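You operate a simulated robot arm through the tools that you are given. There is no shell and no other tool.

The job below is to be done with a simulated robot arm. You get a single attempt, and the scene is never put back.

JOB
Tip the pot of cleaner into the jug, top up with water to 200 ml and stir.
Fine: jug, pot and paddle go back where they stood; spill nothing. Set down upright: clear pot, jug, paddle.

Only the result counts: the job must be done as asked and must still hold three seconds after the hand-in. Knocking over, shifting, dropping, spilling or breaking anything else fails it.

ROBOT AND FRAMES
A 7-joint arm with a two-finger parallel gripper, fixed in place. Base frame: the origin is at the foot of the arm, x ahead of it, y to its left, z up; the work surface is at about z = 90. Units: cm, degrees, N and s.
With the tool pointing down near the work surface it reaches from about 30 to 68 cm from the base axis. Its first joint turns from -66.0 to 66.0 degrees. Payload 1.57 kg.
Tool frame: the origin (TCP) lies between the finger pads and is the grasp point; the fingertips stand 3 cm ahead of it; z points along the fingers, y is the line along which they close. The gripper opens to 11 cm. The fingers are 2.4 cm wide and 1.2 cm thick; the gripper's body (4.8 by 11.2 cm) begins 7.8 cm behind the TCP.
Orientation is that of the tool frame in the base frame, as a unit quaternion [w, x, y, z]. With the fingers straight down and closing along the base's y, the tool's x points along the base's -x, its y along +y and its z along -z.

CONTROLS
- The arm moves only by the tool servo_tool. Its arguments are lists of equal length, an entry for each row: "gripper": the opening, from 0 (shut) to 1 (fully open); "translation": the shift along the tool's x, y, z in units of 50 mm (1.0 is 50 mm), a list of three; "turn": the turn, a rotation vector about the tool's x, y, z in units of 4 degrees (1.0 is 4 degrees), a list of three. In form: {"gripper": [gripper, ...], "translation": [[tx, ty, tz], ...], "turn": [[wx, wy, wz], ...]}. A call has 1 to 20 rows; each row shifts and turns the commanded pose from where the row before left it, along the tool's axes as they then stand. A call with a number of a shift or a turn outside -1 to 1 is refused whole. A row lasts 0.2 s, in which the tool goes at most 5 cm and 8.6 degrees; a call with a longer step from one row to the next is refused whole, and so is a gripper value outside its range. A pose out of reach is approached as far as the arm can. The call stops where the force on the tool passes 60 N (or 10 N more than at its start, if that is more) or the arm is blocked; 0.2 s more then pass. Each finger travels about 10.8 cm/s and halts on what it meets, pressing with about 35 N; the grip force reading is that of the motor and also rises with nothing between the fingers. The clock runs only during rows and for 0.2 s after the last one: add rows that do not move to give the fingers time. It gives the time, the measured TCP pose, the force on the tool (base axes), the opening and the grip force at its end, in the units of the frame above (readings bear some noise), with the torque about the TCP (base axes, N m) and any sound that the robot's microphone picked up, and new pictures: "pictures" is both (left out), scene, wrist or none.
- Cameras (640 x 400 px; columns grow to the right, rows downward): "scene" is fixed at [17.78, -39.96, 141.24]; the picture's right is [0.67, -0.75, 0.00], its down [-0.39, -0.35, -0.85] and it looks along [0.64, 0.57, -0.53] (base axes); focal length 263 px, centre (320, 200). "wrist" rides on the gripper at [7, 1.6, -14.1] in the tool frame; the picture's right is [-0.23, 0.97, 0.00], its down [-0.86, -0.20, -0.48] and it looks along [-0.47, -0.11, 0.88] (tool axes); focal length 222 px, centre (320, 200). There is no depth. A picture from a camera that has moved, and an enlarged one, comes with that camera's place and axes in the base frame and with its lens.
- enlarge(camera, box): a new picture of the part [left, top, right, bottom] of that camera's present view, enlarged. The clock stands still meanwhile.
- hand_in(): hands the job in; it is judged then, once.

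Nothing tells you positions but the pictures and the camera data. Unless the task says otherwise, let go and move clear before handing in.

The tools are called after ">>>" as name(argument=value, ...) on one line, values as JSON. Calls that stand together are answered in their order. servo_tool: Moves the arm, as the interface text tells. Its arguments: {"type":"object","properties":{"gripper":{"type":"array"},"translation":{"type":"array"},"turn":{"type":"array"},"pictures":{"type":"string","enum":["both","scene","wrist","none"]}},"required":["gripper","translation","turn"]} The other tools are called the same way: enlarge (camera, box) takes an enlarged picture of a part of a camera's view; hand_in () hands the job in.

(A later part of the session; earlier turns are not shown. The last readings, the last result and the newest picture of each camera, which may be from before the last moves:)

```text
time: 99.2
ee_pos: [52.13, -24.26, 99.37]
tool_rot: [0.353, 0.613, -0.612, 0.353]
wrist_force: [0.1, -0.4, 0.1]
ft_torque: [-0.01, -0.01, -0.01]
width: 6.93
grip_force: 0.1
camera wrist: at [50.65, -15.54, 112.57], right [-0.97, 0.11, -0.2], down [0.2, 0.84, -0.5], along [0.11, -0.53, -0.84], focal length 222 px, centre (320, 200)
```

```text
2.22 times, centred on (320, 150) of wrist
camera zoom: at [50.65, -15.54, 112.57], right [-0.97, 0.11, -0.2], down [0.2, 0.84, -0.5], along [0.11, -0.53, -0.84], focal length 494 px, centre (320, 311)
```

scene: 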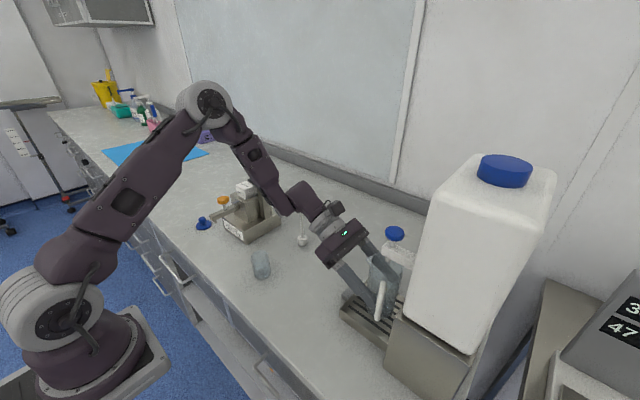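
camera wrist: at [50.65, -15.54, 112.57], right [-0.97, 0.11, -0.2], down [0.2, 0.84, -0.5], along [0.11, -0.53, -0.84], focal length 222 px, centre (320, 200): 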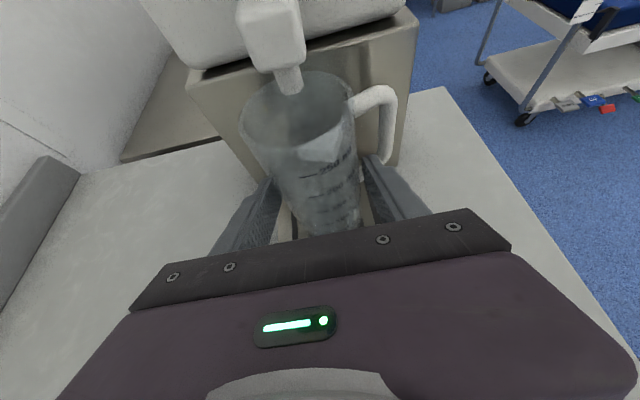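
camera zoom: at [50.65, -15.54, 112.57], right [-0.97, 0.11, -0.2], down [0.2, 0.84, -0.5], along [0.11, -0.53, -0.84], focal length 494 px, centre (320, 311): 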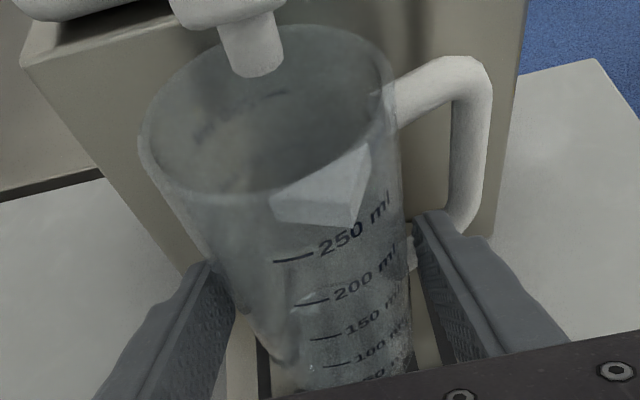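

>>> servo_tool(gripper=[0.63, 0.63, 0.63, 0.63, 0.63, 0.63, 0.63, 0.63], translation=[[0, 0, -0.08], [0, 0, -0.15], [0, 0, -0.2], [0, 0, -0.2], [0, 0, -0.2], [0, 0, -0.25], [0, 0, -0.25], [0, 0, 0]], turn=[[0, 0, 0], [0, 0, 0], [0, 0, 0], [0, 0, 0], [0, 0, 0], [0, 0, 0], [0, 0, 0], [0, 0, 0]])

>>> enlarge(camera="scene", box=[340, 220, 420, 320])

>>> enlarge(camera="wrist", box=[220, 60, 420, 240])

```text
time: 101.0
ee_pos: [52.32, -18.35, 102.69]
tool_rot: [0.353, 0.613, -0.612, 0.354]
wrist_force: [0.5, 0.1, 0.0]
ft_torque: [-0.03, 0.01, 0.0]
width: 6.92
grip_force: 0.1
camera wrist: at [50.68, -9.63, 115.89], right [-0.97, 0.11, -0.2], down [0.2, 0.84, -0.5], along [0.11, -0.53, -0.84], focal length 222 px, centre (320, 200)
```

scene: 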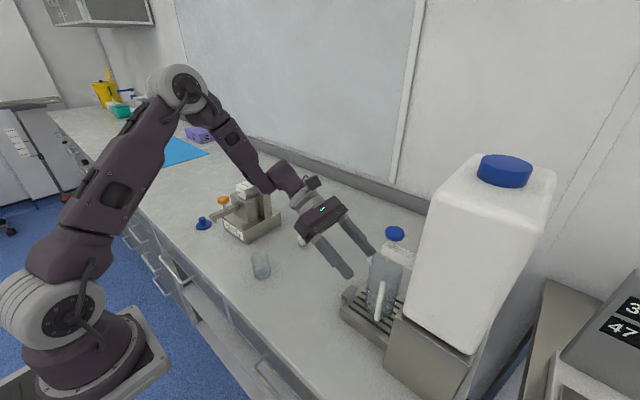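
wrist: 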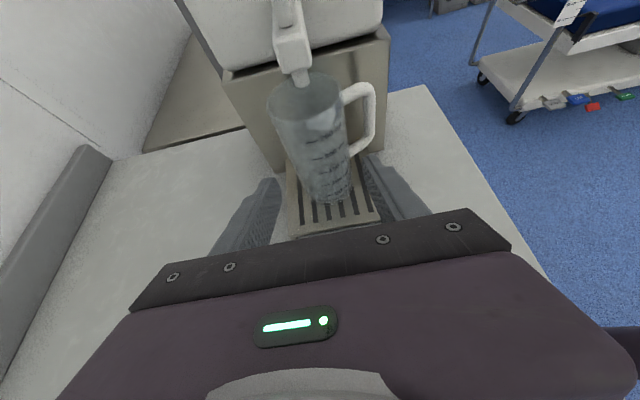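

```text
4.00 times, centred on (380, 270) of scene
camera zoom: at [17.79, -39.96, 141.24], right [0.67, -0.75, 0.0], down [-0.39, -0.35, -0.85], along [0.63, 0.57, -0.53], focal length 1051 px, centre (80, -80)
```

zoom: 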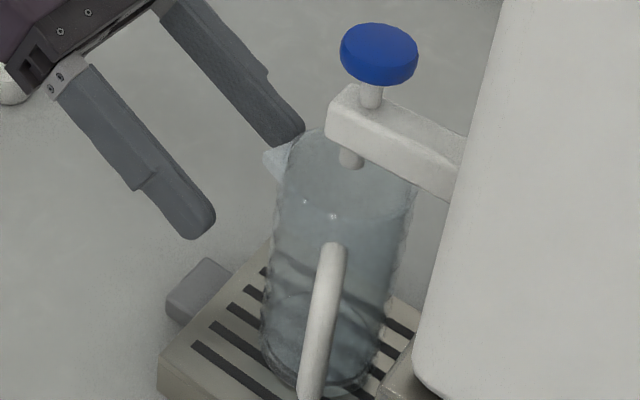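

```text
2.22 times, centred on (320, 150) of wrist
camera zoom: at [50.68, -9.63, 115.89], right [-0.97, 0.11, -0.2], down [0.2, 0.84, -0.5], along [0.11, -0.53, -0.84], focal length 494 px, centre (320, 311)
```

zoom: 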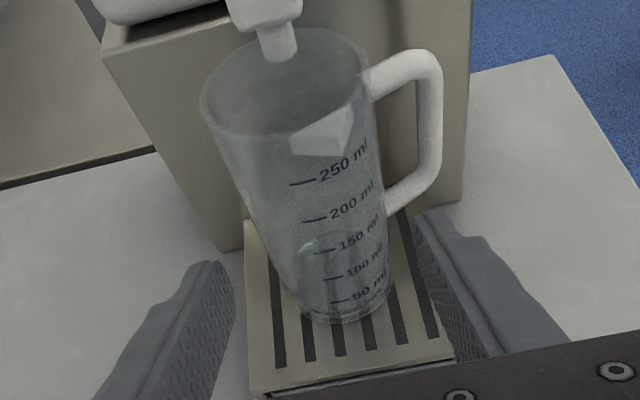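

The jug stands upright under the nozzle with the scale facing me. Next I'll close the fingers and go above the blue knob to try pressing it.

>>> servo_tool(gripper=[0.63, 0.5, 0.3, 0.1, 0, 0, 0, 0, 0, 0, 0, 0], translation=[[0.379, 0, -0.218], [0.379, 0, -0.218], [0.379, 0, -0.218], [0.379, 0, -0.218], [0.379, 0, -0.218], [0.379, 0, -0.218], [0.379, 0, -0.218], [0.379, 0, -0.218], [0.194, 0.02, 0.338], [0.194, 0.02, 0.338], [0.194, 0.02, 0.338], [0, 0, 0]], turn=[[0, 0, 0], [0, 0, 0], [0, 0, 0], [0, 0, 0], [0, 0, 0], [0, 0, 0], [0, 0, 0], [0, 0, 0], [0, 0, 0], [0, 0, 0], [0, 0, 0], [0, 0, 0]])

>>> enlarge(camera="scene", box=[330, 180, 440, 320])

>>> enlarge(camera="wrist", box=[230, 100, 410, 240])

```text
time: 103.6
ee_pos: [51.93, -24.48, 120.31]
tool_rot: [-0.354, -0.612, 0.612, -0.353]
wrist_force: [1.0, 0.2, -0.2]
ft_torque: [0.0, 0.0, 0.01]
width: 0.01
grip_force: 21.1
camera wrist: at [50.4, -15.68, 133.43], right [-0.97, 0.11, -0.2], down [0.2, 0.84, -0.5], along [0.11, -0.53, -0.84], focal length 222 px, centre (320, 200)
```

scene: 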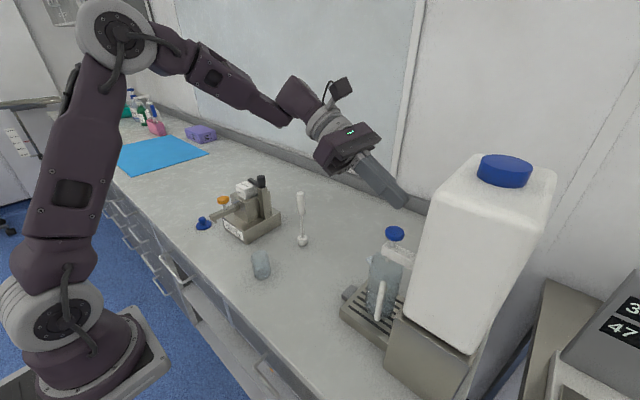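
wrist: 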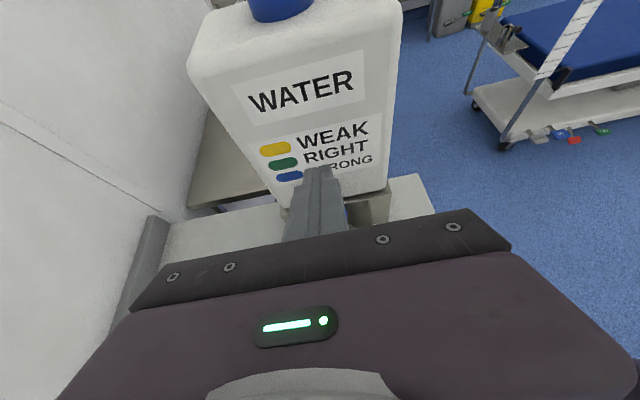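

```text
2.86 times, centred on (385, 250) of scene
camera zoom: at [17.78, -39.96, 141.24], right [0.67, -0.75, 0.0], down [-0.39, -0.35, -0.85], along [0.64, 0.57, -0.53], focal length 751 px, centre (134, 57)
```

zoom: 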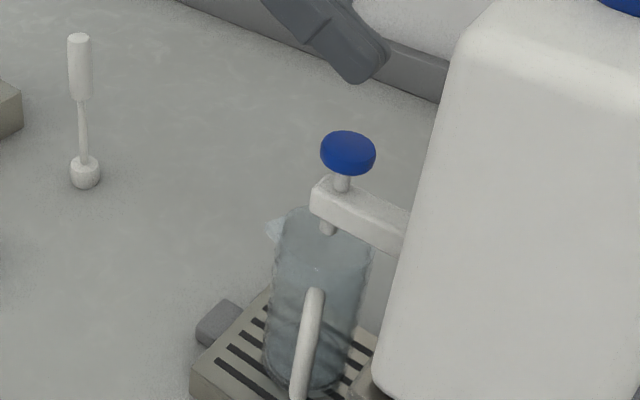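

```text
2.86 times, centred on (320, 170) of wrist
camera zoom: at [50.4, -15.68, 133.43], right [-0.97, 0.11, -0.2], down [0.2, 0.84, -0.5], along [0.11, -0.53, -0.84], focal length 635 px, centre (320, 286)
```

zoom: 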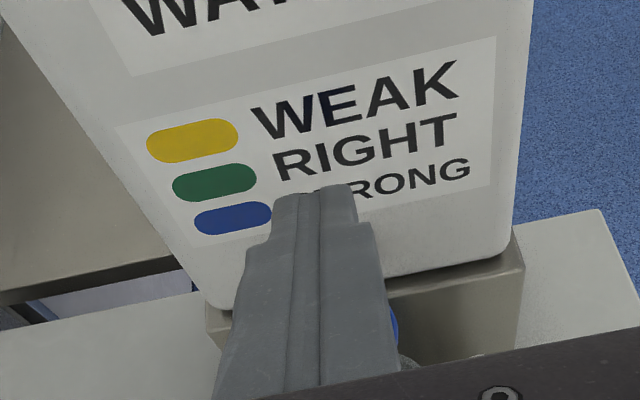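

The fingers are about 4 cm above the knob. I'll lower to just above it.

>>> servo_tool(gripper=[0, 0, 0, 0, 0], translation=[[-0.169, 0, 0.097], [-0.169, 0, 0.097], [-0.169, 0, 0.097], [-0.169, 0, 0.097], [0, 0, 0]], turn=[[0, 0, 0], [0, 0, 0], [0, 0, 0], [0, 0, 0], [0, 0, 0]])

>>> enlarge(camera="scene", box=[360, 200, 430, 270])

>>> enlarge(camera="wrist", box=[270, 140, 370, 240])

```text
time: 104.8
ee_pos: [52.03, -24.39, 116.14]
tool_rot: [0.354, 0.612, -0.612, 0.353]
wrist_force: [-1.0, 0.4, -0.2]
ft_torque: [0.0, -0.01, -0.01]
width: 0.0
grip_force: 21.4
camera wrist: at [50.43, -15.67, 129.39], right [-0.97, 0.11, -0.2], down [0.2, 0.84, -0.5], along [0.11, -0.53, -0.84], focal length 222 px, centre (320, 200)
```

scene: 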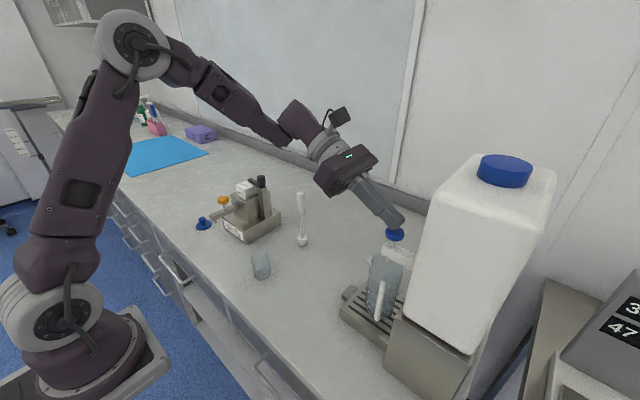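
wrist: 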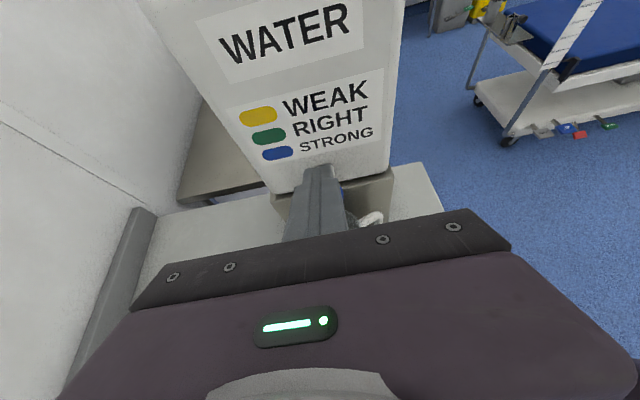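

```text
5.71 times, centred on (395, 235) of scene
camera zoom: at [17.78, -39.96, 141.24], right [0.67, -0.75, 0.0], down [-0.39, -0.35, -0.85], along [0.64, 0.57, -0.53], focal length 1502 px, centre (-109, 0)
```

zoom: 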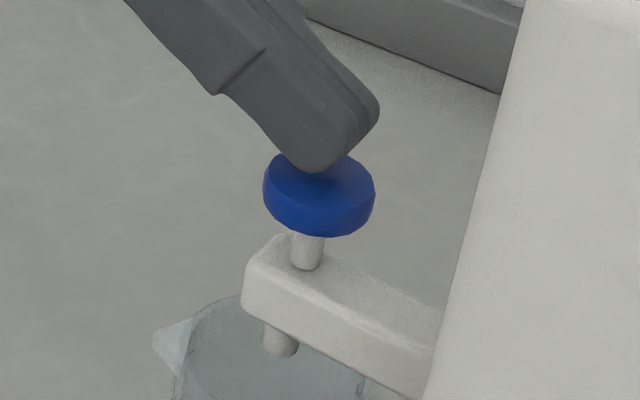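

```text
4.00 times, centred on (320, 190) of wrist
camera zoom: at [50.43, -15.67, 129.39], right [-0.97, 0.11, -0.2], down [0.2, 0.84, -0.5], along [0.11, -0.53, -0.84], focal length 888 px, centre (320, 240)
```

zoom: 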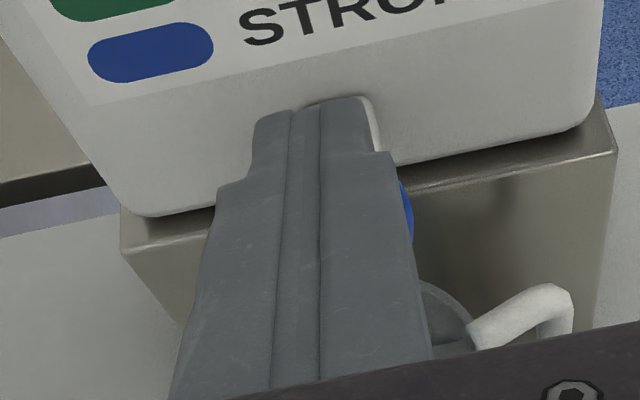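

The fingertips are just above the knob. I'll step down slowly, watching the force.

>>> servo_tool(gripper=[0, 0, 0], translation=[[-0.0173, 0, 0.01], [-0.0173, 0, 0.01], [-0.0173, 0, 0.01]], turn=[[0, 0, 0], [0, 0, 0], [0, 0, 0]], pictures="none")

```text
time: 105.6
ee_pos: [51.98, -24.4, 115.92]
tool_rot: [0.354, 0.612, -0.612, 0.354]
wrist_force: [0.3, -0.1, 1.0]
ft_torque: [-0.02, 0.04, -0.01]
width: 0.01
grip_force: 20.9
```

>>> servo_tool(gripper=[0, 0, 0], translation=[[-0.0173, 0, 0.01], [-0.0173, 0, 0.01], [0, 0, 0]], turn=[[0, 0, 0], [0, 0, 0], [0, 0, 0]], pictures="none")

```text
time: 106.4
ee_pos: [51.86, -24.43, 115.6]
tool_rot: [0.353, 0.613, -0.612, 0.353]
wrist_force: [0.7, -0.1, 2.3]
ft_torque: [-0.05, -0.01, 0.0]
width: 0.02
grip_force: 20.7
```

Light contact is beginning (2.3 N). I'll press another 2 mm and look.

>>> servo_tool(gripper=[0, 0], translation=[[-0.0173, 0, 0.01], [-0.0173, 0, 0.01]], turn=[[0, 0, 0], [0, 0, 0]])

>>> enlarge(camera="scene", box=[340, 210, 440, 330])

```text
time: 107.0
ee_pos: [51.93, -24.34, 115.57]
tool_rot: [0.354, 0.613, -0.612, 0.354]
wrist_force: [0.2, 0.1, 3.3]
ft_torque: [-0.04, 0.01, -0.02]
width: 0.0
grip_force: 21.8
camera wrist: at [50.36, -15.62, 128.7], right [-0.97, 0.11, -0.2], down [0.2, 0.84, -0.5], along [0.11, -0.53, -0.84], focal length 222 px, centre (320, 200)
```

scene: 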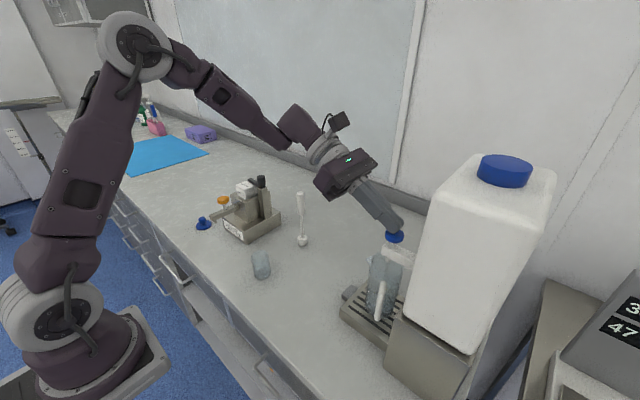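
wrist: 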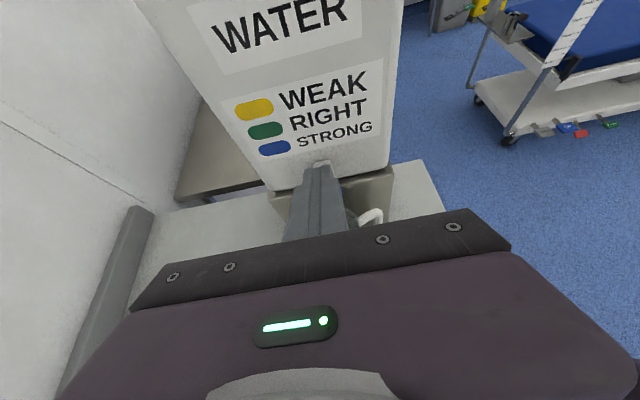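

```text
3.33 times, centred on (390, 270) of scene
camera zoom: at [17.78, -39.96, 141.24], right [0.67, -0.75, 0.0], down [-0.39, -0.35, -0.85], along [0.64, 0.57, -0.53], focal length 876 px, centre (87, -33)
```

zoom: 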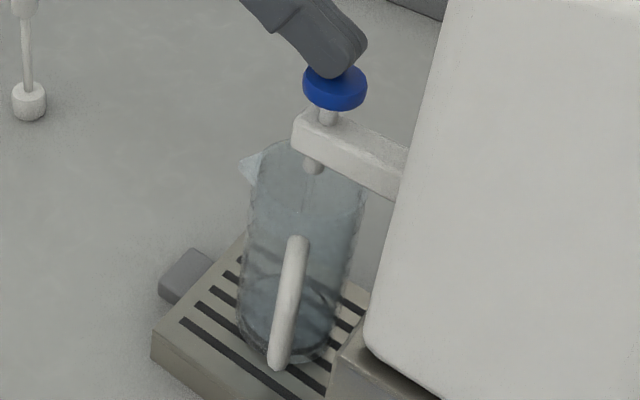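

It's a push tap: a thin stream is already running into the jug at about 3 N. I'll hold here for a second to gauge the flow rate.

>>> servo_tool(gripper=[0, 0, 0, 0, 0], translation=[[0, 0, 0], [0, 0, 0], [0, 0, 0], [0, 0, 0], [0, 0, 0]], turn=[[0, 0, 0], [0, 0, 0], [0, 0, 0], [0, 0, 0], [0, 0, 0]], pictures="scene")

>>> enlarge(camera="scene", box=[350, 230, 420, 320])

```text
time: 108.2
ee_pos: [51.89, -24.43, 115.36]
tool_rot: [0.354, 0.612, -0.612, 0.353]
wrist_force: [0.9, 0.0, 2.8]
ft_torque: [-0.06, 0.03, 0.01]
width: 0.01
grip_force: 21.4
```

scene: 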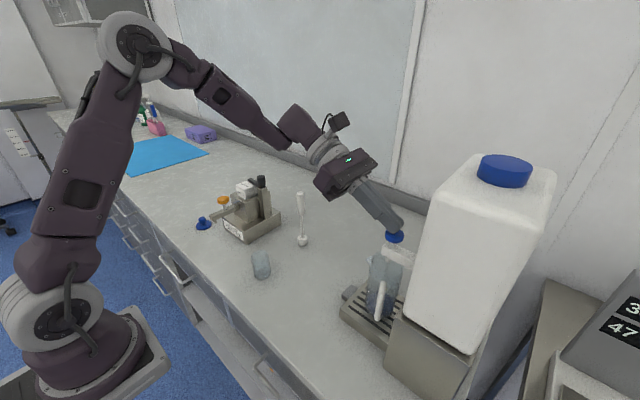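

```text
4.44 times, centred on (385, 275) of scene
camera zoom: at [17.78, -39.96, 141.24], right [0.67, -0.75, 0.0], down [-0.39, -0.35, -0.85], along [0.64, 0.57, -0.53], focal length 1168 px, centre (31, -133)
```

zoom: 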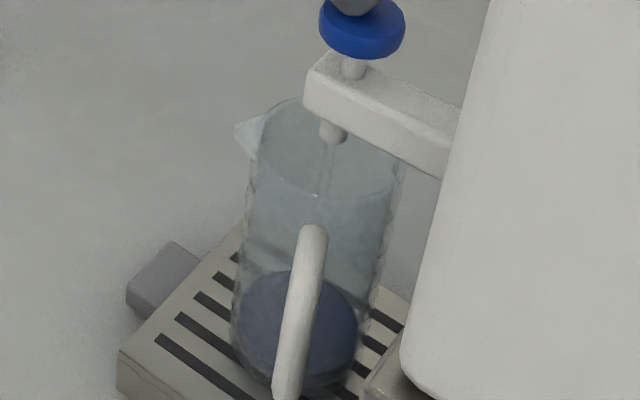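

The mix has turned dark blue ("STRONG"), at roughly 50–60 ml. I'll keep holding and track the rate.

>>> servo_tool(gripper=[0, 0, 0, 0, 0], translation=[[0, 0, 0], [0, 0, 0], [0, 0, 0], [0, 0, 0], [0, 0, 0]], turn=[[0, 0, 0], [0, 0, 0], [0, 0, 0], [0, 0, 0], [0, 0, 0]], pictures="none")

>>> enlarge(camera="scene", box=[350, 230, 420, 320])

```text
time: 109.4
ee_pos: [51.96, -24.45, 115.57]
tool_rot: [0.354, 0.613, -0.612, 0.354]
wrist_force: [0.1, -0.7, 3.2]
ft_torque: [-0.06, -0.02, 0.01]
width: 0.0
grip_force: 21.8
```

```text
4.44 times, centred on (385, 275) of scene
camera zoom: at [17.78, -39.96, 141.24], right [0.67, -0.75, 0.0], down [-0.39, -0.35, -0.85], along [0.64, 0.57, -0.53], focal length 1168 px, centre (31, -133)
```

zoom: 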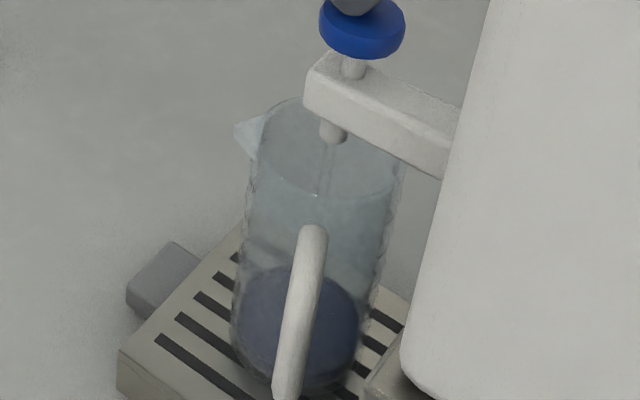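

The flow is about 5 ml/s. I'll press slightly more to speed it up and watch the level.

>>> servo_tool(gripper=[0, 0, 0, 0, 0], translation=[[-0.026, 0, 0.015], [0, 0, 0], [0, 0, 0], [0, 0, 0], [0, 0, 0]], turn=[[0, 0, 0], [0, 0, 0], [0, 0, 0], [0, 0, 0], [0, 0, 0]], pictures="none")

>>> enlarge(camera="scene", box=[350, 230, 420, 320])

```text
time: 110.6
ee_pos: [51.86, -24.42, 115.36]
tool_rot: [0.353, 0.613, -0.612, 0.353]
wrist_force: [1.0, 0.9, 4.3]
ft_torque: [-0.08, -0.03, 0.0]
width: 0.0
grip_force: 21.4
```

```text
4.44 times, centred on (385, 275) of scene
camera zoom: at [17.78, -39.95, 141.24], right [0.67, -0.75, 0.0], down [-0.39, -0.35, -0.85], along [0.64, 0.57, -0.53], focal length 1168 px, centre (31, -133)
```

zoom: 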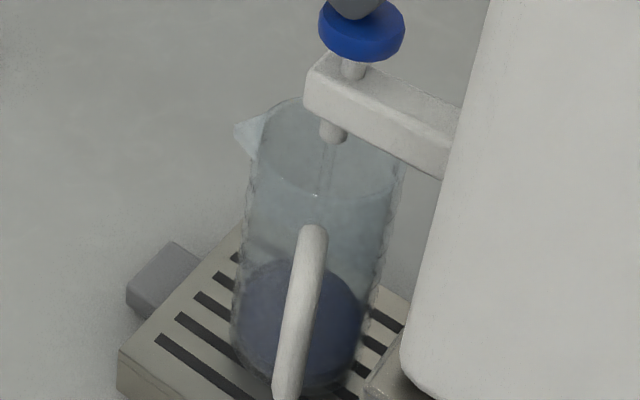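

>>> servo_tool(gripper=[0, 0, 0, 0, 0, 0, 0, 0, 0, 0, 0, 0, 0, 0, 0], translation=[[0, 0, 0], [0, 0, 0], [0, 0, 0], [0, 0, 0], [0, 0, 0], [0, 0, 0], [0, 0, 0], [0, 0, 0], [0, 0, 0], [0, 0, 0], [0, 0, 0], [0, 0, 0], [0, 0, 0], [0, 0, 0], [0, 0, 0]], turn=[[0, 0, 0], [0, 0, 0], [0, 0, 0], [0, 0, 0], [0, 0, 0], [0, 0, 0], [0, 0, 0], [0, 0, 0], [0, 0, 0], [0, 0, 0], [0, 0, 0], [0, 0, 0], [0, 0, 0], [0, 0, 0], [0, 0, 0]], pictures="none")

>>> enlarge(camera="scene", box=[350, 230, 420, 320])

```text
time: 113.8
ee_pos: [51.91, -24.47, 115.38]
tool_rot: [0.354, 0.613, -0.612, 0.353]
wrist_force: [0.6, 0.0, 3.4]
ft_torque: [-0.04, -0.05, -0.01]
width: 0.0
grip_force: 21.8
```

```text
4.44 times, centred on (385, 275) of scene
camera zoom: at [17.78, -39.96, 141.24], right [0.67, -0.75, 0.0], down [-0.39, -0.35, -0.85], along [0.64, 0.57, -0.53], focal length 1168 px, centre (31, -133)
```

zoom: 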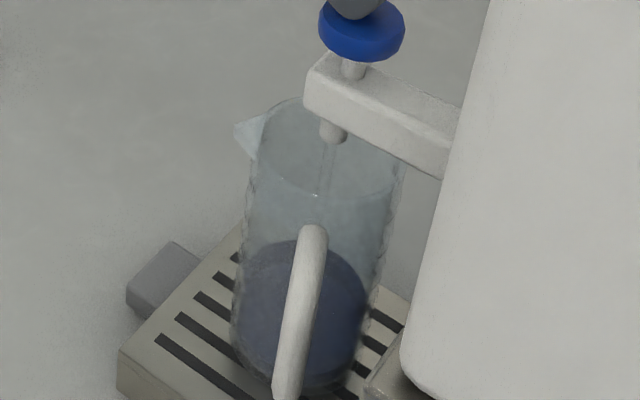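

The level is about 100 ml, flowing at roughly 10 ml/s. I'll hold for another 4 s.

>>> servo_tool(gripper=[0, 0, 0, 0, 0, 0, 0, 0, 0, 0, 0, 0, 0, 0, 0, 0, 0, 0, 0, 0], translation=[[0, 0, 0], [0, 0, 0], [0, 0, 0], [0, 0, 0], [0, 0, 0], [0, 0, 0], [0, 0, 0], [0, 0, 0], [0, 0, 0], [0, 0, 0], [0, 0, 0], [0, 0, 0], [0, 0, 0], [0, 0, 0], [0, 0, 0], [0, 0, 0], [0, 0, 0], [0, 0, 0], [0, 0, 0], [0, 0, 0]], turn=[[0, 0, 0], [0, 0, 0], [0, 0, 0], [0, 0, 0], [0, 0, 0], [0, 0, 0], [0, 0, 0], [0, 0, 0], [0, 0, 0], [0, 0, 0], [0, 0, 0], [0, 0, 0], [0, 0, 0], [0, 0, 0], [0, 0, 0], [0, 0, 0], [0, 0, 0], [0, 0, 0], [0, 0, 0], [0, 0, 0]], pictures="none")

>>> enlarge(camera="scene", box=[350, 230, 420, 320])

```text
time: 118.0
ee_pos: [51.97, -24.4, 115.36]
tool_rot: [0.353, 0.613, -0.612, 0.353]
wrist_force: [-0.5, 0.7, 4.2]
ft_torque: [-0.04, 0.02, -0.01]
width: 0.0
grip_force: 21.2
```

```text
4.44 times, centred on (385, 275) of scene
camera zoom: at [17.78, -39.96, 141.24], right [0.67, -0.75, 0.0], down [-0.39, -0.35, -0.85], along [0.64, 0.57, -0.53], focal length 1168 px, centre (31, -133)
```

zoom: 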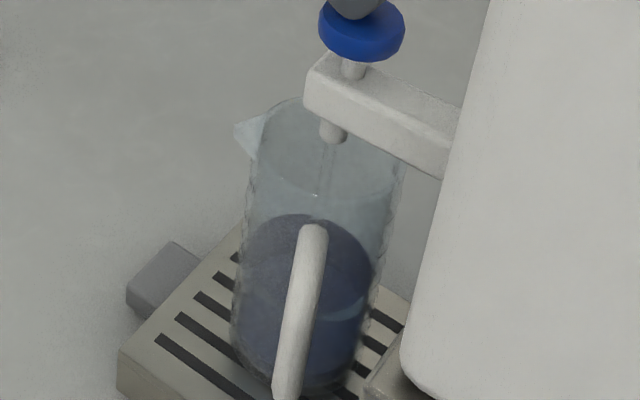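

About 140 ml now. I'll hold for 3 s more, then release and read the scale closely.

>>> servo_tool(gripper=[0, 0, 0, 0, 0, 0, 0, 0, 0, 0, 0, 0, 0, 0], translation=[[0, 0, 0], [0, 0, 0], [0, 0, 0], [0, 0, 0], [0, 0, 0], [0, 0, 0], [0, 0, 0], [0, 0, 0], [0, 0, 0], [0, 0, 0], [0, 0, 0], [0, 0, 0], [0, 0, 0], [0.173, 0, -0.1]], turn=[[0, 0, 0], [0, 0, 0], [0, 0, 0], [0, 0, 0], [0, 0, 0], [0, 0, 0], [0, 0, 0], [0, 0, 0], [0, 0, 0], [0, 0, 0], [0, 0, 0], [0, 0, 0], [0, 0, 0], [0, 0, 0]], pictures="none")

>>> enlarge(camera="scene", box=[350, 230, 420, 320])

```text
time: 121.0
ee_pos: [51.85, -24.34, 116.45]
tool_rot: [0.353, 0.613, -0.611, 0.354]
wrist_force: [-0.7, 0.6, 1.5]
ft_torque: [0.01, 0.02, 0.03]
width: 0.0
grip_force: 21.4
```

```text
4.44 times, centred on (385, 275) of scene
camera zoom: at [17.78, -39.96, 141.24], right [0.67, -0.75, 0.0], down [-0.39, -0.35, -0.85], along [0.64, 0.57, -0.53], focal length 1168 px, centre (31, -133)
```

zoom: 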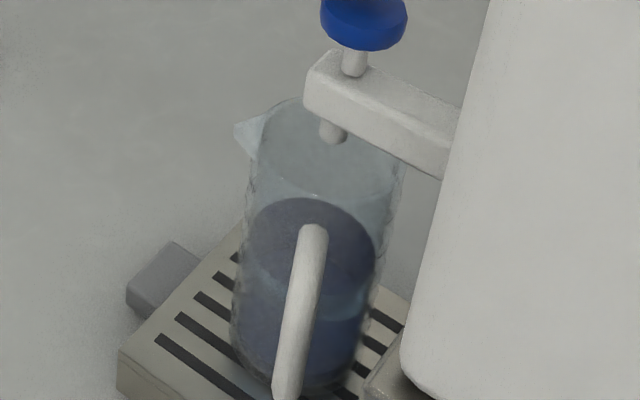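

The knob is released and the stream has stopped. I'll step back to view the scale with the wrist camera.

>>> servo_tool(gripper=[0, 0, 0, 0, 0, 0, 0, 0, 0, 0], translation=[[-0.227, 0, -0.395], [-0.227, 0, -0.395], [-0.227, 0, -0.395], [-0.397, 0, 0.2285], [-0.397, 0, 0.2285], [-0.397, 0, 0.2285], [-0.397, 0, 0.2285], [-0.397, 0, 0.2285], [-0.397, 0, 0.2285], [0, 0, 0]], turn=[[0, 0, 0], [0, 0, 0], [0, 0, 0], [0, 0, 0], [0, 0, 0], [0, 0, 0], [0, 0, 0], [0, 0, 0], [0, 0, 0], [0, 0, 0]])

>>> enlarge(camera="wrist", box=[240, 60, 380, 200])

```text
time: 123.2
ee_pos: [51.75, -17.41, 102.75]
tool_rot: [0.354, 0.613, -0.612, 0.353]
wrist_force: [-0.4, 0.1, -0.2]
ft_torque: [0.01, 0.02, -0.01]
width: 0.01
grip_force: 21.2
camera wrist: at [50.15, -8.7, 115.77], right [-0.97, 0.11, -0.2], down [0.2, 0.84, -0.5], along [0.11, -0.53, -0.84], focal length 222 px, centre (320, 200)
```

scene: 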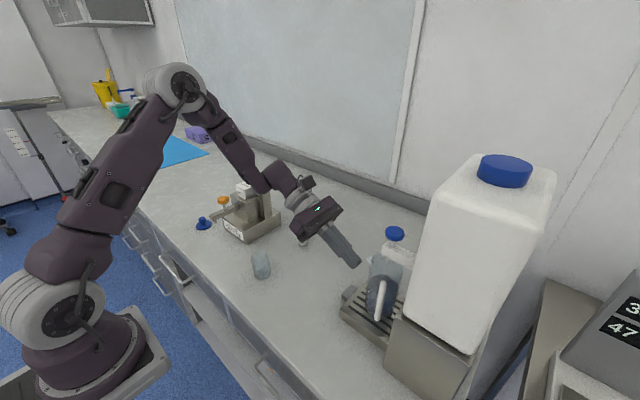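
wrist: 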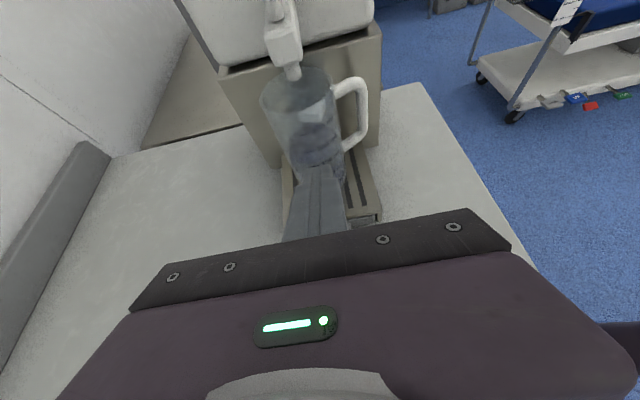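

```text
2.86 times, centred on (310, 130) of wrist
camera zoom: at [50.15, -8.7, 115.77], right [-0.97, 0.11, -0.2], down [0.2, 0.84, -0.5], along [0.11, -0.53, -0.84], focal length 635 px, centre (349, 400)
```

zoom: 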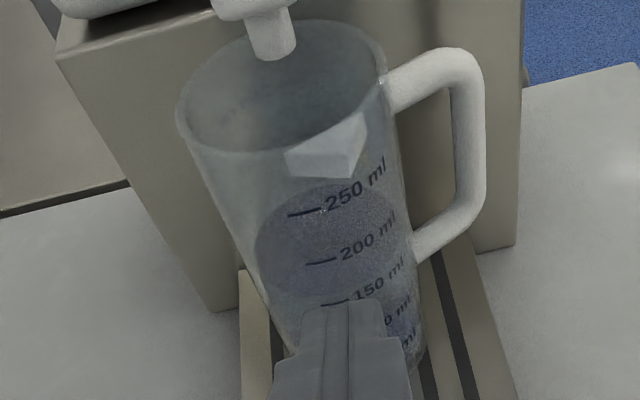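

>>> enlarge(camera="wrist", box=[285, 115, 345, 175])

>>> enlarge(camera="scene", box=[360, 250, 410, 320])

```text
6.67 times, centred on (315, 145) of wrist
camera zoom: at [50.15, -8.7, 115.77], right [-0.97, 0.11, -0.2], down [0.2, 0.84, -0.5], along [0.11, -0.53, -0.84], focal length 1481 px, centre (353, 567)
```

zoom: 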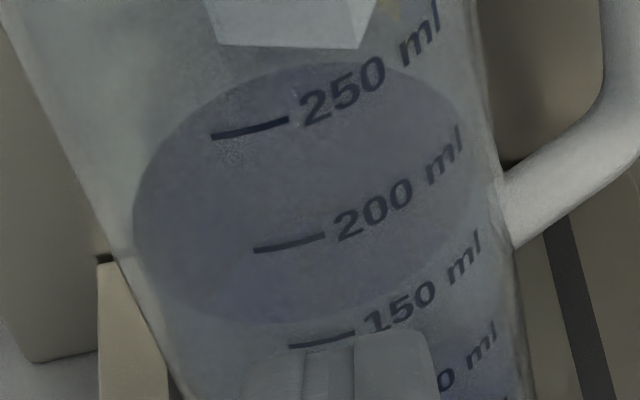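

```text
5.71 times, centred on (385, 285) of scene
camera zoom: at [17.79, -39.96, 141.24], right [0.67, -0.75, 0.0], down [-0.39, -0.35, -0.85], along [0.64, 0.57, -0.53], focal length 1502 px, centre (-51, -286)
```

zoom: 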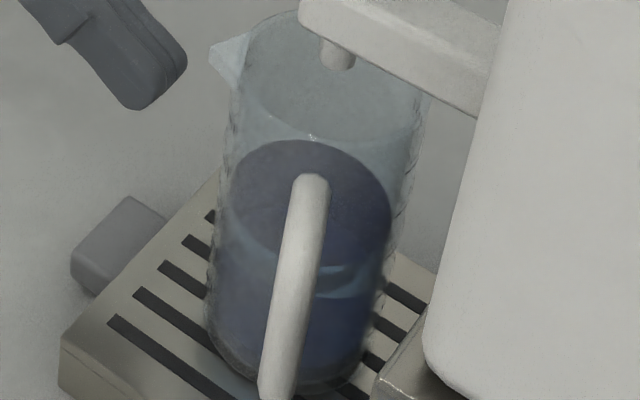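

From the triangulated surface and mark heights, the level is about 156 ml, between the 150 and 200 marks. I need roughly 44 ml more, so I'll go back and press again for a bit under 4 s.

>>> servo_tool(gripper=[0, 0, 0, 0, 0, 0, 0, 0, 0, 0], translation=[[0.397, 0, -0.2285], [0.397, 0, -0.2285], [0.397, 0, -0.2285], [0.397, 0, -0.2285], [0.397, 0, -0.2285], [0.397, 0, -0.2285], [0.227, 0, 0.395], [0.227, 0, 0.395], [0.227, 0, 0.395], [0, 0, 0]], turn=[[0, 0, 0], [0, 0, 0], [0, 0, 0], [0, 0, 0], [0, 0, 0], [0, 0, 0], [0, 0, 0], [0, 0, 0], [0, 0, 0], [0, 0, 0]], pictures="none")

>>> servo_tool(gripper=[0, 0, 0, 0, 0, 0, 0, 0, 0, 0, 0, 0, 0, 0, 0, 0, 0], translation=[[-0.173, 0, 0.1], [0, 0, 0], [0, 0, 0], [0, 0, 0], [0, 0, 0], [0, 0, 0], [0, 0, 0], [0, 0, 0], [0, 0, 0], [0, 0, 0], [0, 0, 0], [0, 0, 0], [0, 0, 0], [0, 0, 0], [0, 0, 0], [0, 0, 0], [0.173, 0, -0.1]], turn=[[0, 0, 0], [0, 0, 0], [0, 0, 0], [0, 0, 0], [0, 0, 0], [0, 0, 0], [0, 0, 0], [0, 0, 0], [0, 0, 0], [0, 0, 0], [0, 0, 0], [0, 0, 0], [0, 0, 0], [0, 0, 0], [0, 0, 0], [0, 0, 0], [0, 0, 0]], pictures="none")

>>> enlarge(camera="scene", box=[350, 230, 420, 320])

```text
time: 125.4
ee_pos: [51.85, -24.21, 116.38]
tool_rot: [0.353, 0.613, -0.612, 0.353]
wrist_force: [-0.3, -0.6, 0.3]
ft_torque: [-0.03, -0.01, 0.03]
width: 0.0
grip_force: 21.4
```

```text
time: 129.0
ee_pos: [51.93, -24.42, 116.39]
tool_rot: [0.354, 0.613, -0.612, 0.354]
wrist_force: [-0.4, -0.3, 0.1]
ft_torque: [0.05, 0.0, 0.03]
width: 0.0
grip_force: 21.4
```

```text
4.44 times, centred on (385, 275) of scene
camera zoom: at [17.78, -39.96, 141.24], right [0.67, -0.75, 0.0], down [-0.39, -0.35, -0.85], along [0.64, 0.57, -0.53], focal length 1168 px, centre (31, -133)
```

zoom: 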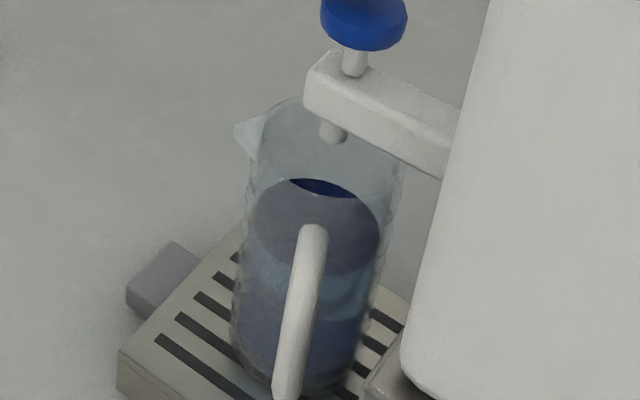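

The level is about 185 ml. I'll give one more short press and then check with the wrist camera.

>>> servo_tool(gripper=[0, 0, 0, 0, 0], translation=[[-0.173, 0, 0.1], [0, 0, 0], [0, 0, 0], [0, 0, 0], [0.173, 0, -0.1]], turn=[[0, 0, 0], [0, 0, 0], [0, 0, 0], [0, 0, 0], [0, 0, 0]], pictures="none")

>>> enlarge(camera="scene", box=[350, 230, 420, 320])

>>> servo_tool(gripper=[0, 0, 0, 0, 0, 0, 0, 0, 0], translation=[[-0.227, 0, -0.395], [-0.227, 0, -0.395], [-0.227, 0, -0.395], [-0.397, 0, 0.2285], [-0.397, 0, 0.2285], [-0.397, 0, 0.2285], [-0.397, 0, 0.2285], [-0.397, 0, 0.2285], [0, 0, 0]], turn=[[0, 0, 0], [0, 0, 0], [0, 0, 0], [0, 0, 0], [0, 0, 0], [0, 0, 0], [0, 0, 0], [0, 0, 0], [0, 0, 0]])

>>> enlarge(camera="wrist", box=[270, 90, 350, 170])

>>> enlarge(camera="scene", box=[360, 250, 410, 320])

```text
time: 130.2
ee_pos: [51.98, -24.41, 116.28]
tool_rot: [0.353, 0.613, -0.612, 0.354]
wrist_force: [0.2, 0.1, -0.2]
ft_torque: [-0.02, -0.03, 0.0]
width: 0.01
grip_force: 21.5
```

```text
4.44 times, centred on (385, 275) of scene
camera zoom: at [17.78, -39.96, 141.24], right [0.67, -0.75, 0.0], down [-0.39, -0.35, -0.85], along [0.64, 0.57, -0.53], focal length 1168 px, centre (31, -133)
```

zoom: 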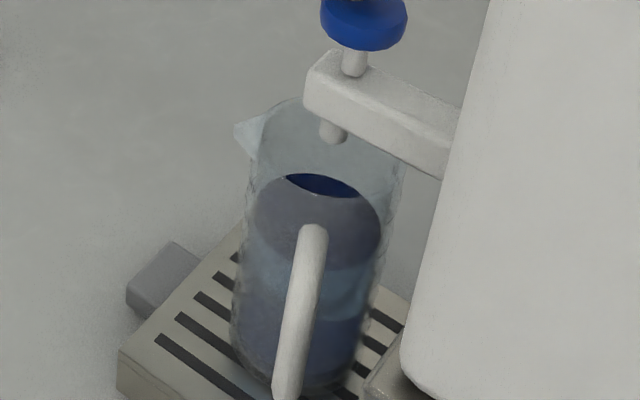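

```text
time: 132.2
ee_pos: [51.77, -17.64, 105.05]
tool_rot: [0.354, 0.612, -0.612, 0.354]
wrist_force: [0.9, -1.0, 2.0]
ft_torque: [0.01, -0.01, 0.03]
width: 0.01
grip_force: 21.6
camera wrist: at [50.21, -8.79, 118.08], right [-0.97, 0.11, -0.2], down [0.2, 0.84, -0.5], along [0.11, -0.53, -0.84], focal length 222 px, centre (320, 200)
```

scene: 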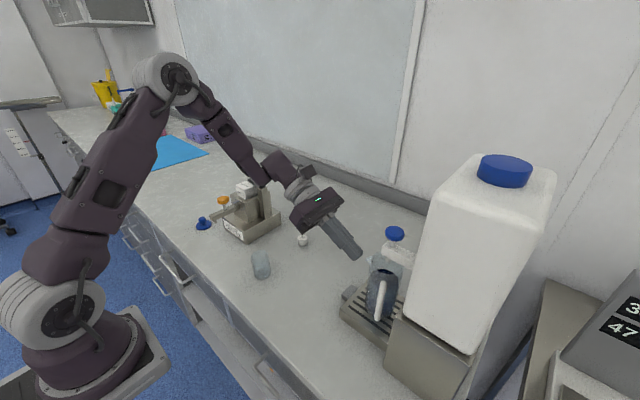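
wrist: 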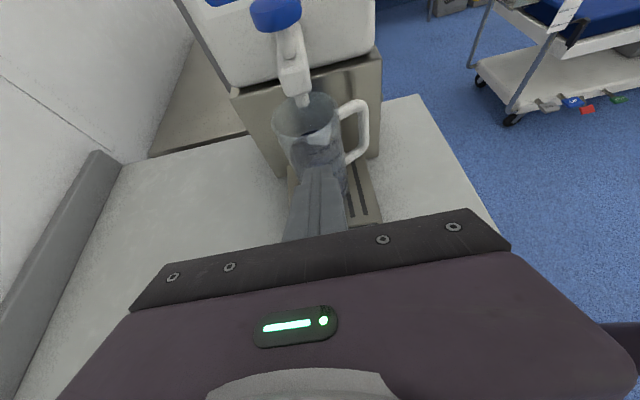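

```text
5.00 times, centred on (310, 130) of wrist
camera zoom: at [50.21, -8.79, 118.08], right [-0.97, 0.11, -0.2], down [0.2, 0.84, -0.5], along [0.11, -0.53, -0.84], focal length 1111 px, centre (370, 550)
```

zoom: 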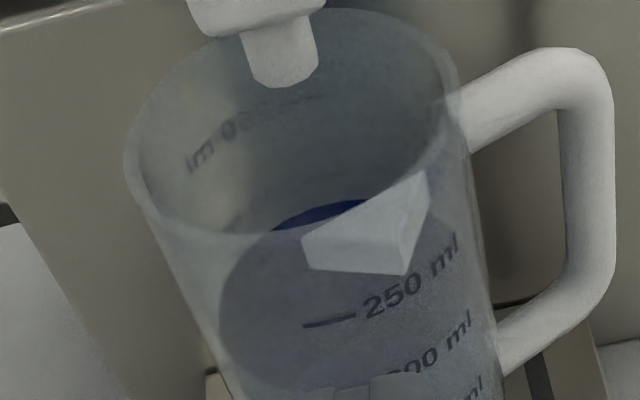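

```text
5.71 times, centred on (385, 285) of scene
camera zoom: at [17.79, -39.96, 141.24], right [0.67, -0.75, 0.0], down [-0.39, -0.35, -0.85], along [0.64, 0.57, -0.53], focal length 1502 px, centre (-51, -286)
```

zoom: 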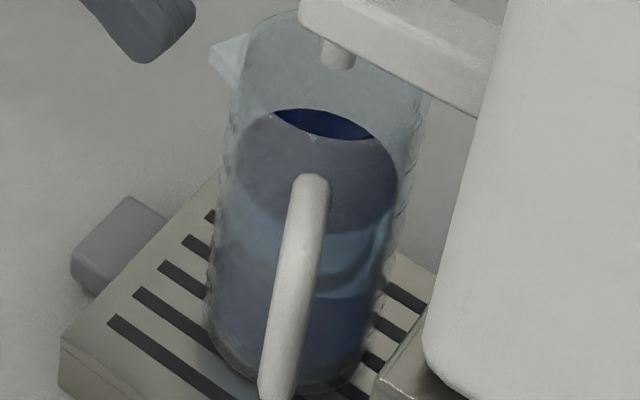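

The level is close to 193 ml by my estimate. I'll open the fingers so they don't hide the 200 mark and read it directly.

>>> servo_tool(gripper=[0.2, 0.4, 0.6, 0.8, 1, 1, 1], translation=[[0, 0, 0], [0, 0, 0], [0, 0, 0], [0, 0, 0], [0, 0, 0], [0, 0, 0], [0, 0, 0]], turn=[[0, 0, 0], [0, 0, 0], [0, 0, 0], [0, 0, 0], [0, 0, 0], [0, 0, 0], [0, 0, 0]])

>>> enlarge(camera="wrist", box=[280, 110, 350, 180])

>>> enlarge(camera="wrist", box=[260, 80, 380, 200])

```text
time: 133.8
ee_pos: [51.81, -17.47, 104.91]
tool_rot: [0.353, 0.613, -0.612, 0.353]
wrist_force: [-0.6, -0.2, 0.2]
ft_torque: [-0.02, 0.04, -0.02]
width: 11.0
grip_force: 0.1
camera wrist: at [50.21, -8.8, 118.11], right [-0.97, 0.11, -0.2], down [0.2, 0.84, -0.5], along [0.11, -0.53, -0.84], focal length 222 px, centre (320, 200)
```

scene: 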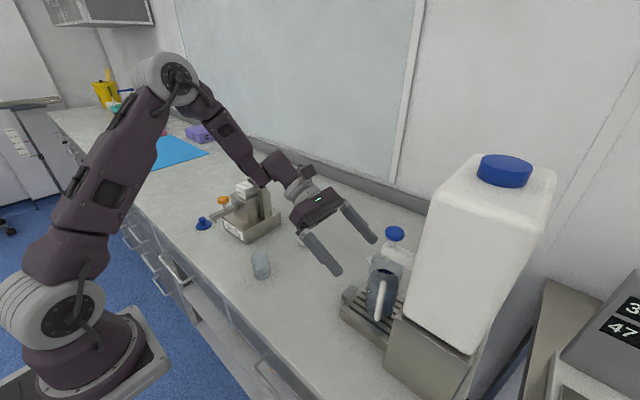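
wrist: 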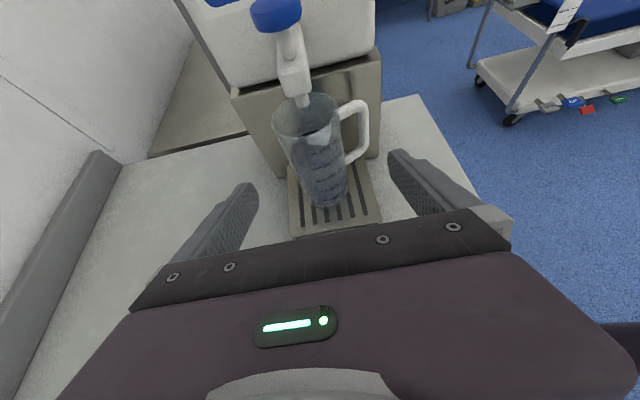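

```text
5.71 times, centred on (315, 145) of wrist
camera zoom: at [50.21, -8.8, 118.11], right [-0.97, 0.11, -0.2], down [0.2, 0.84, -0.5], along [0.11, -0.53, -0.84], focal length 1269 px, centre (349, 514)
```

zoom: 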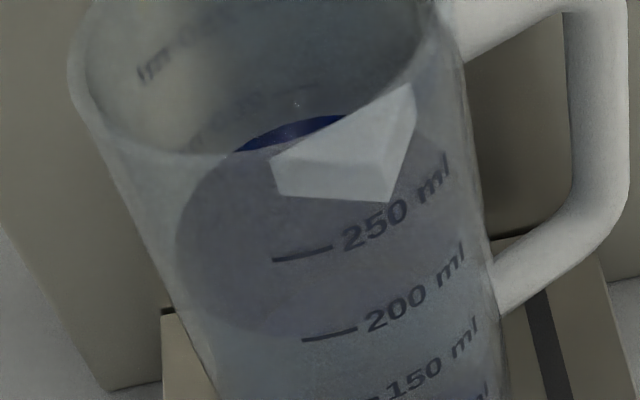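

```text
3.33 times, centred on (320, 140) of wrist
camera zoom: at [50.21, -8.8, 118.11], right [-0.97, 0.11, -0.2], down [0.2, 0.84, -0.5], along [0.11, -0.53, -0.84], focal length 740 px, centre (320, 400)
```

zoom: 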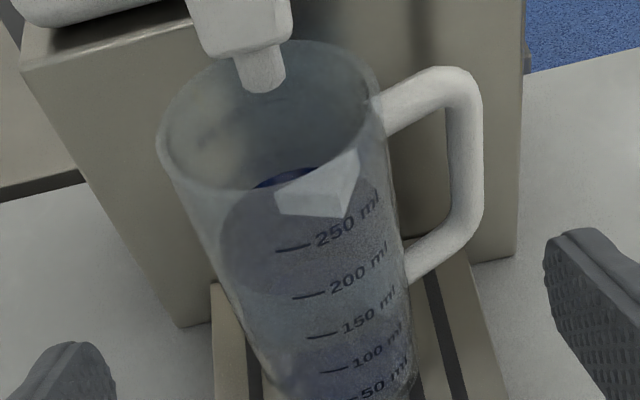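

>>> enlarge(camera="wrist", box=[295, 150, 335, 180])

>>> enlarge(camera="scene", box=[365, 260, 405, 300])

```text
13.33 times, centred on (315, 165) of wrist
camera zoom: at [50.21, -8.8, 118.11], right [-0.97, 0.11, -0.2], down [0.2, 0.84, -0.5], along [0.11, -0.53, -0.84], focal length 2962 px, centre (387, 667)
```

zoom: 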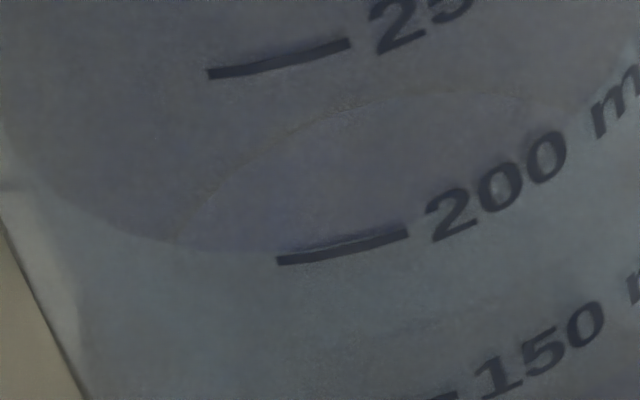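

```text
10.00 times, centred on (385, 280) of scene
camera zoom: at [17.78, -39.96, 141.24], right [0.67, -0.75, 0.0], down [-0.39, -0.35, -0.85], along [0.64, 0.57, -0.53], focal length 2628 px, centre (-330, -600)
```

zoom: 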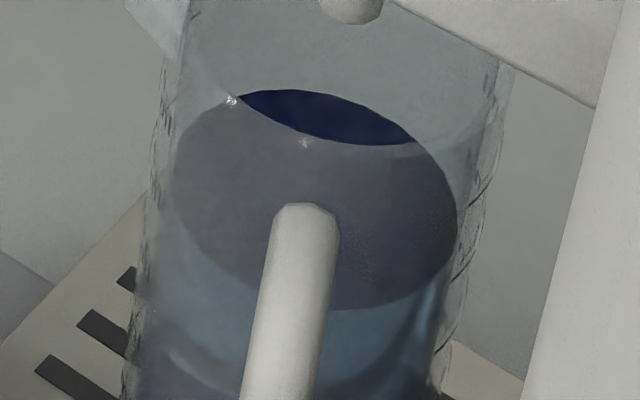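

From this steep angle the surface is very near the 200 line, but parallax leaves a few ml of doubt. I'll lower the viewing angle to read it more accurately.

>>> servo_tool(gripper=[1, 1, 1, 1, 1, 1, 1, 1, 1], translation=[[-0.165, 0.22, -0.02], [-0.165, 0.22, -0.02], [-0.165, 0.22, -0.02], [0, 0, 0], [0, 0, 0], [0, 0, 0], [0, 0, 0], [0, 0, 0], [0, 0, 0]], turn=[[0, 0, 0], [0, 0, 0], [0, 0, 0], [0, 1, 0], [0, 1, 0], [0, 1, 0], [0, 1, 0], [0, 0.5, 0], [0, 0, 0]])

>>> enlarge(camera="wrist", box=[230, 60, 350, 180])

```text
time: 135.8
ee_pos: [48.56, -15.97, 102.91]
tool_rot: [0.446, 0.549, -0.549, 0.446]
wrist_force: [-0.4, -0.4, 0.7]
ft_torque: [0.01, 0.04, -0.01]
width: 11.01
grip_force: 0.0
camera wrist: at [47.01, -3.66, 112.75], right [-0.97, 0.05, -0.22], down [0.2, 0.65, -0.74], along [0.11, -0.76, -0.64], focal length 222 px, centre (320, 200)
```

scene: 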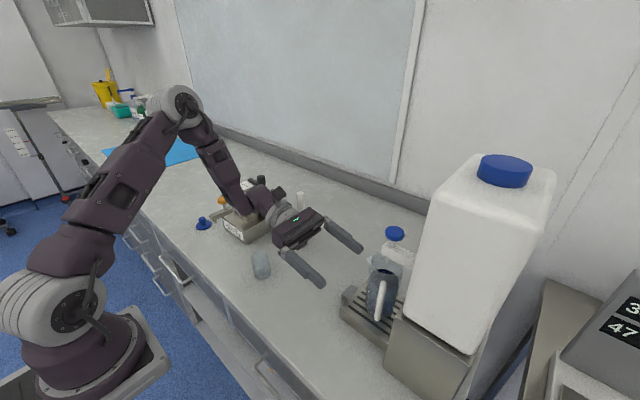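
wrist: 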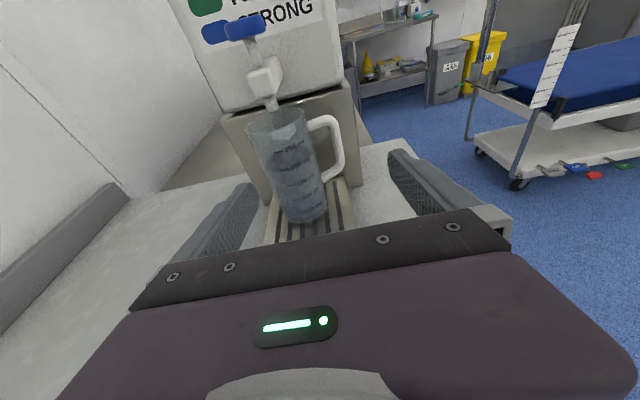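

```text
3.33 times, centred on (290, 120) of wrist
camera zoom: at [47.01, -3.66, 112.75], right [-0.97, 0.05, -0.22], down [0.2, 0.65, -0.74], along [0.11, -0.76, -0.64], focal length 740 px, centre (420, 467)
```

zoom: 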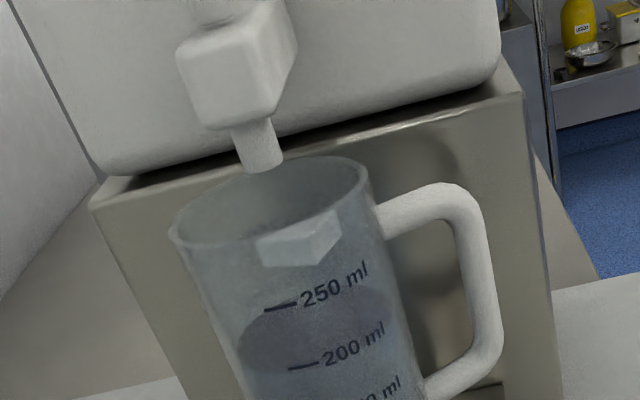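

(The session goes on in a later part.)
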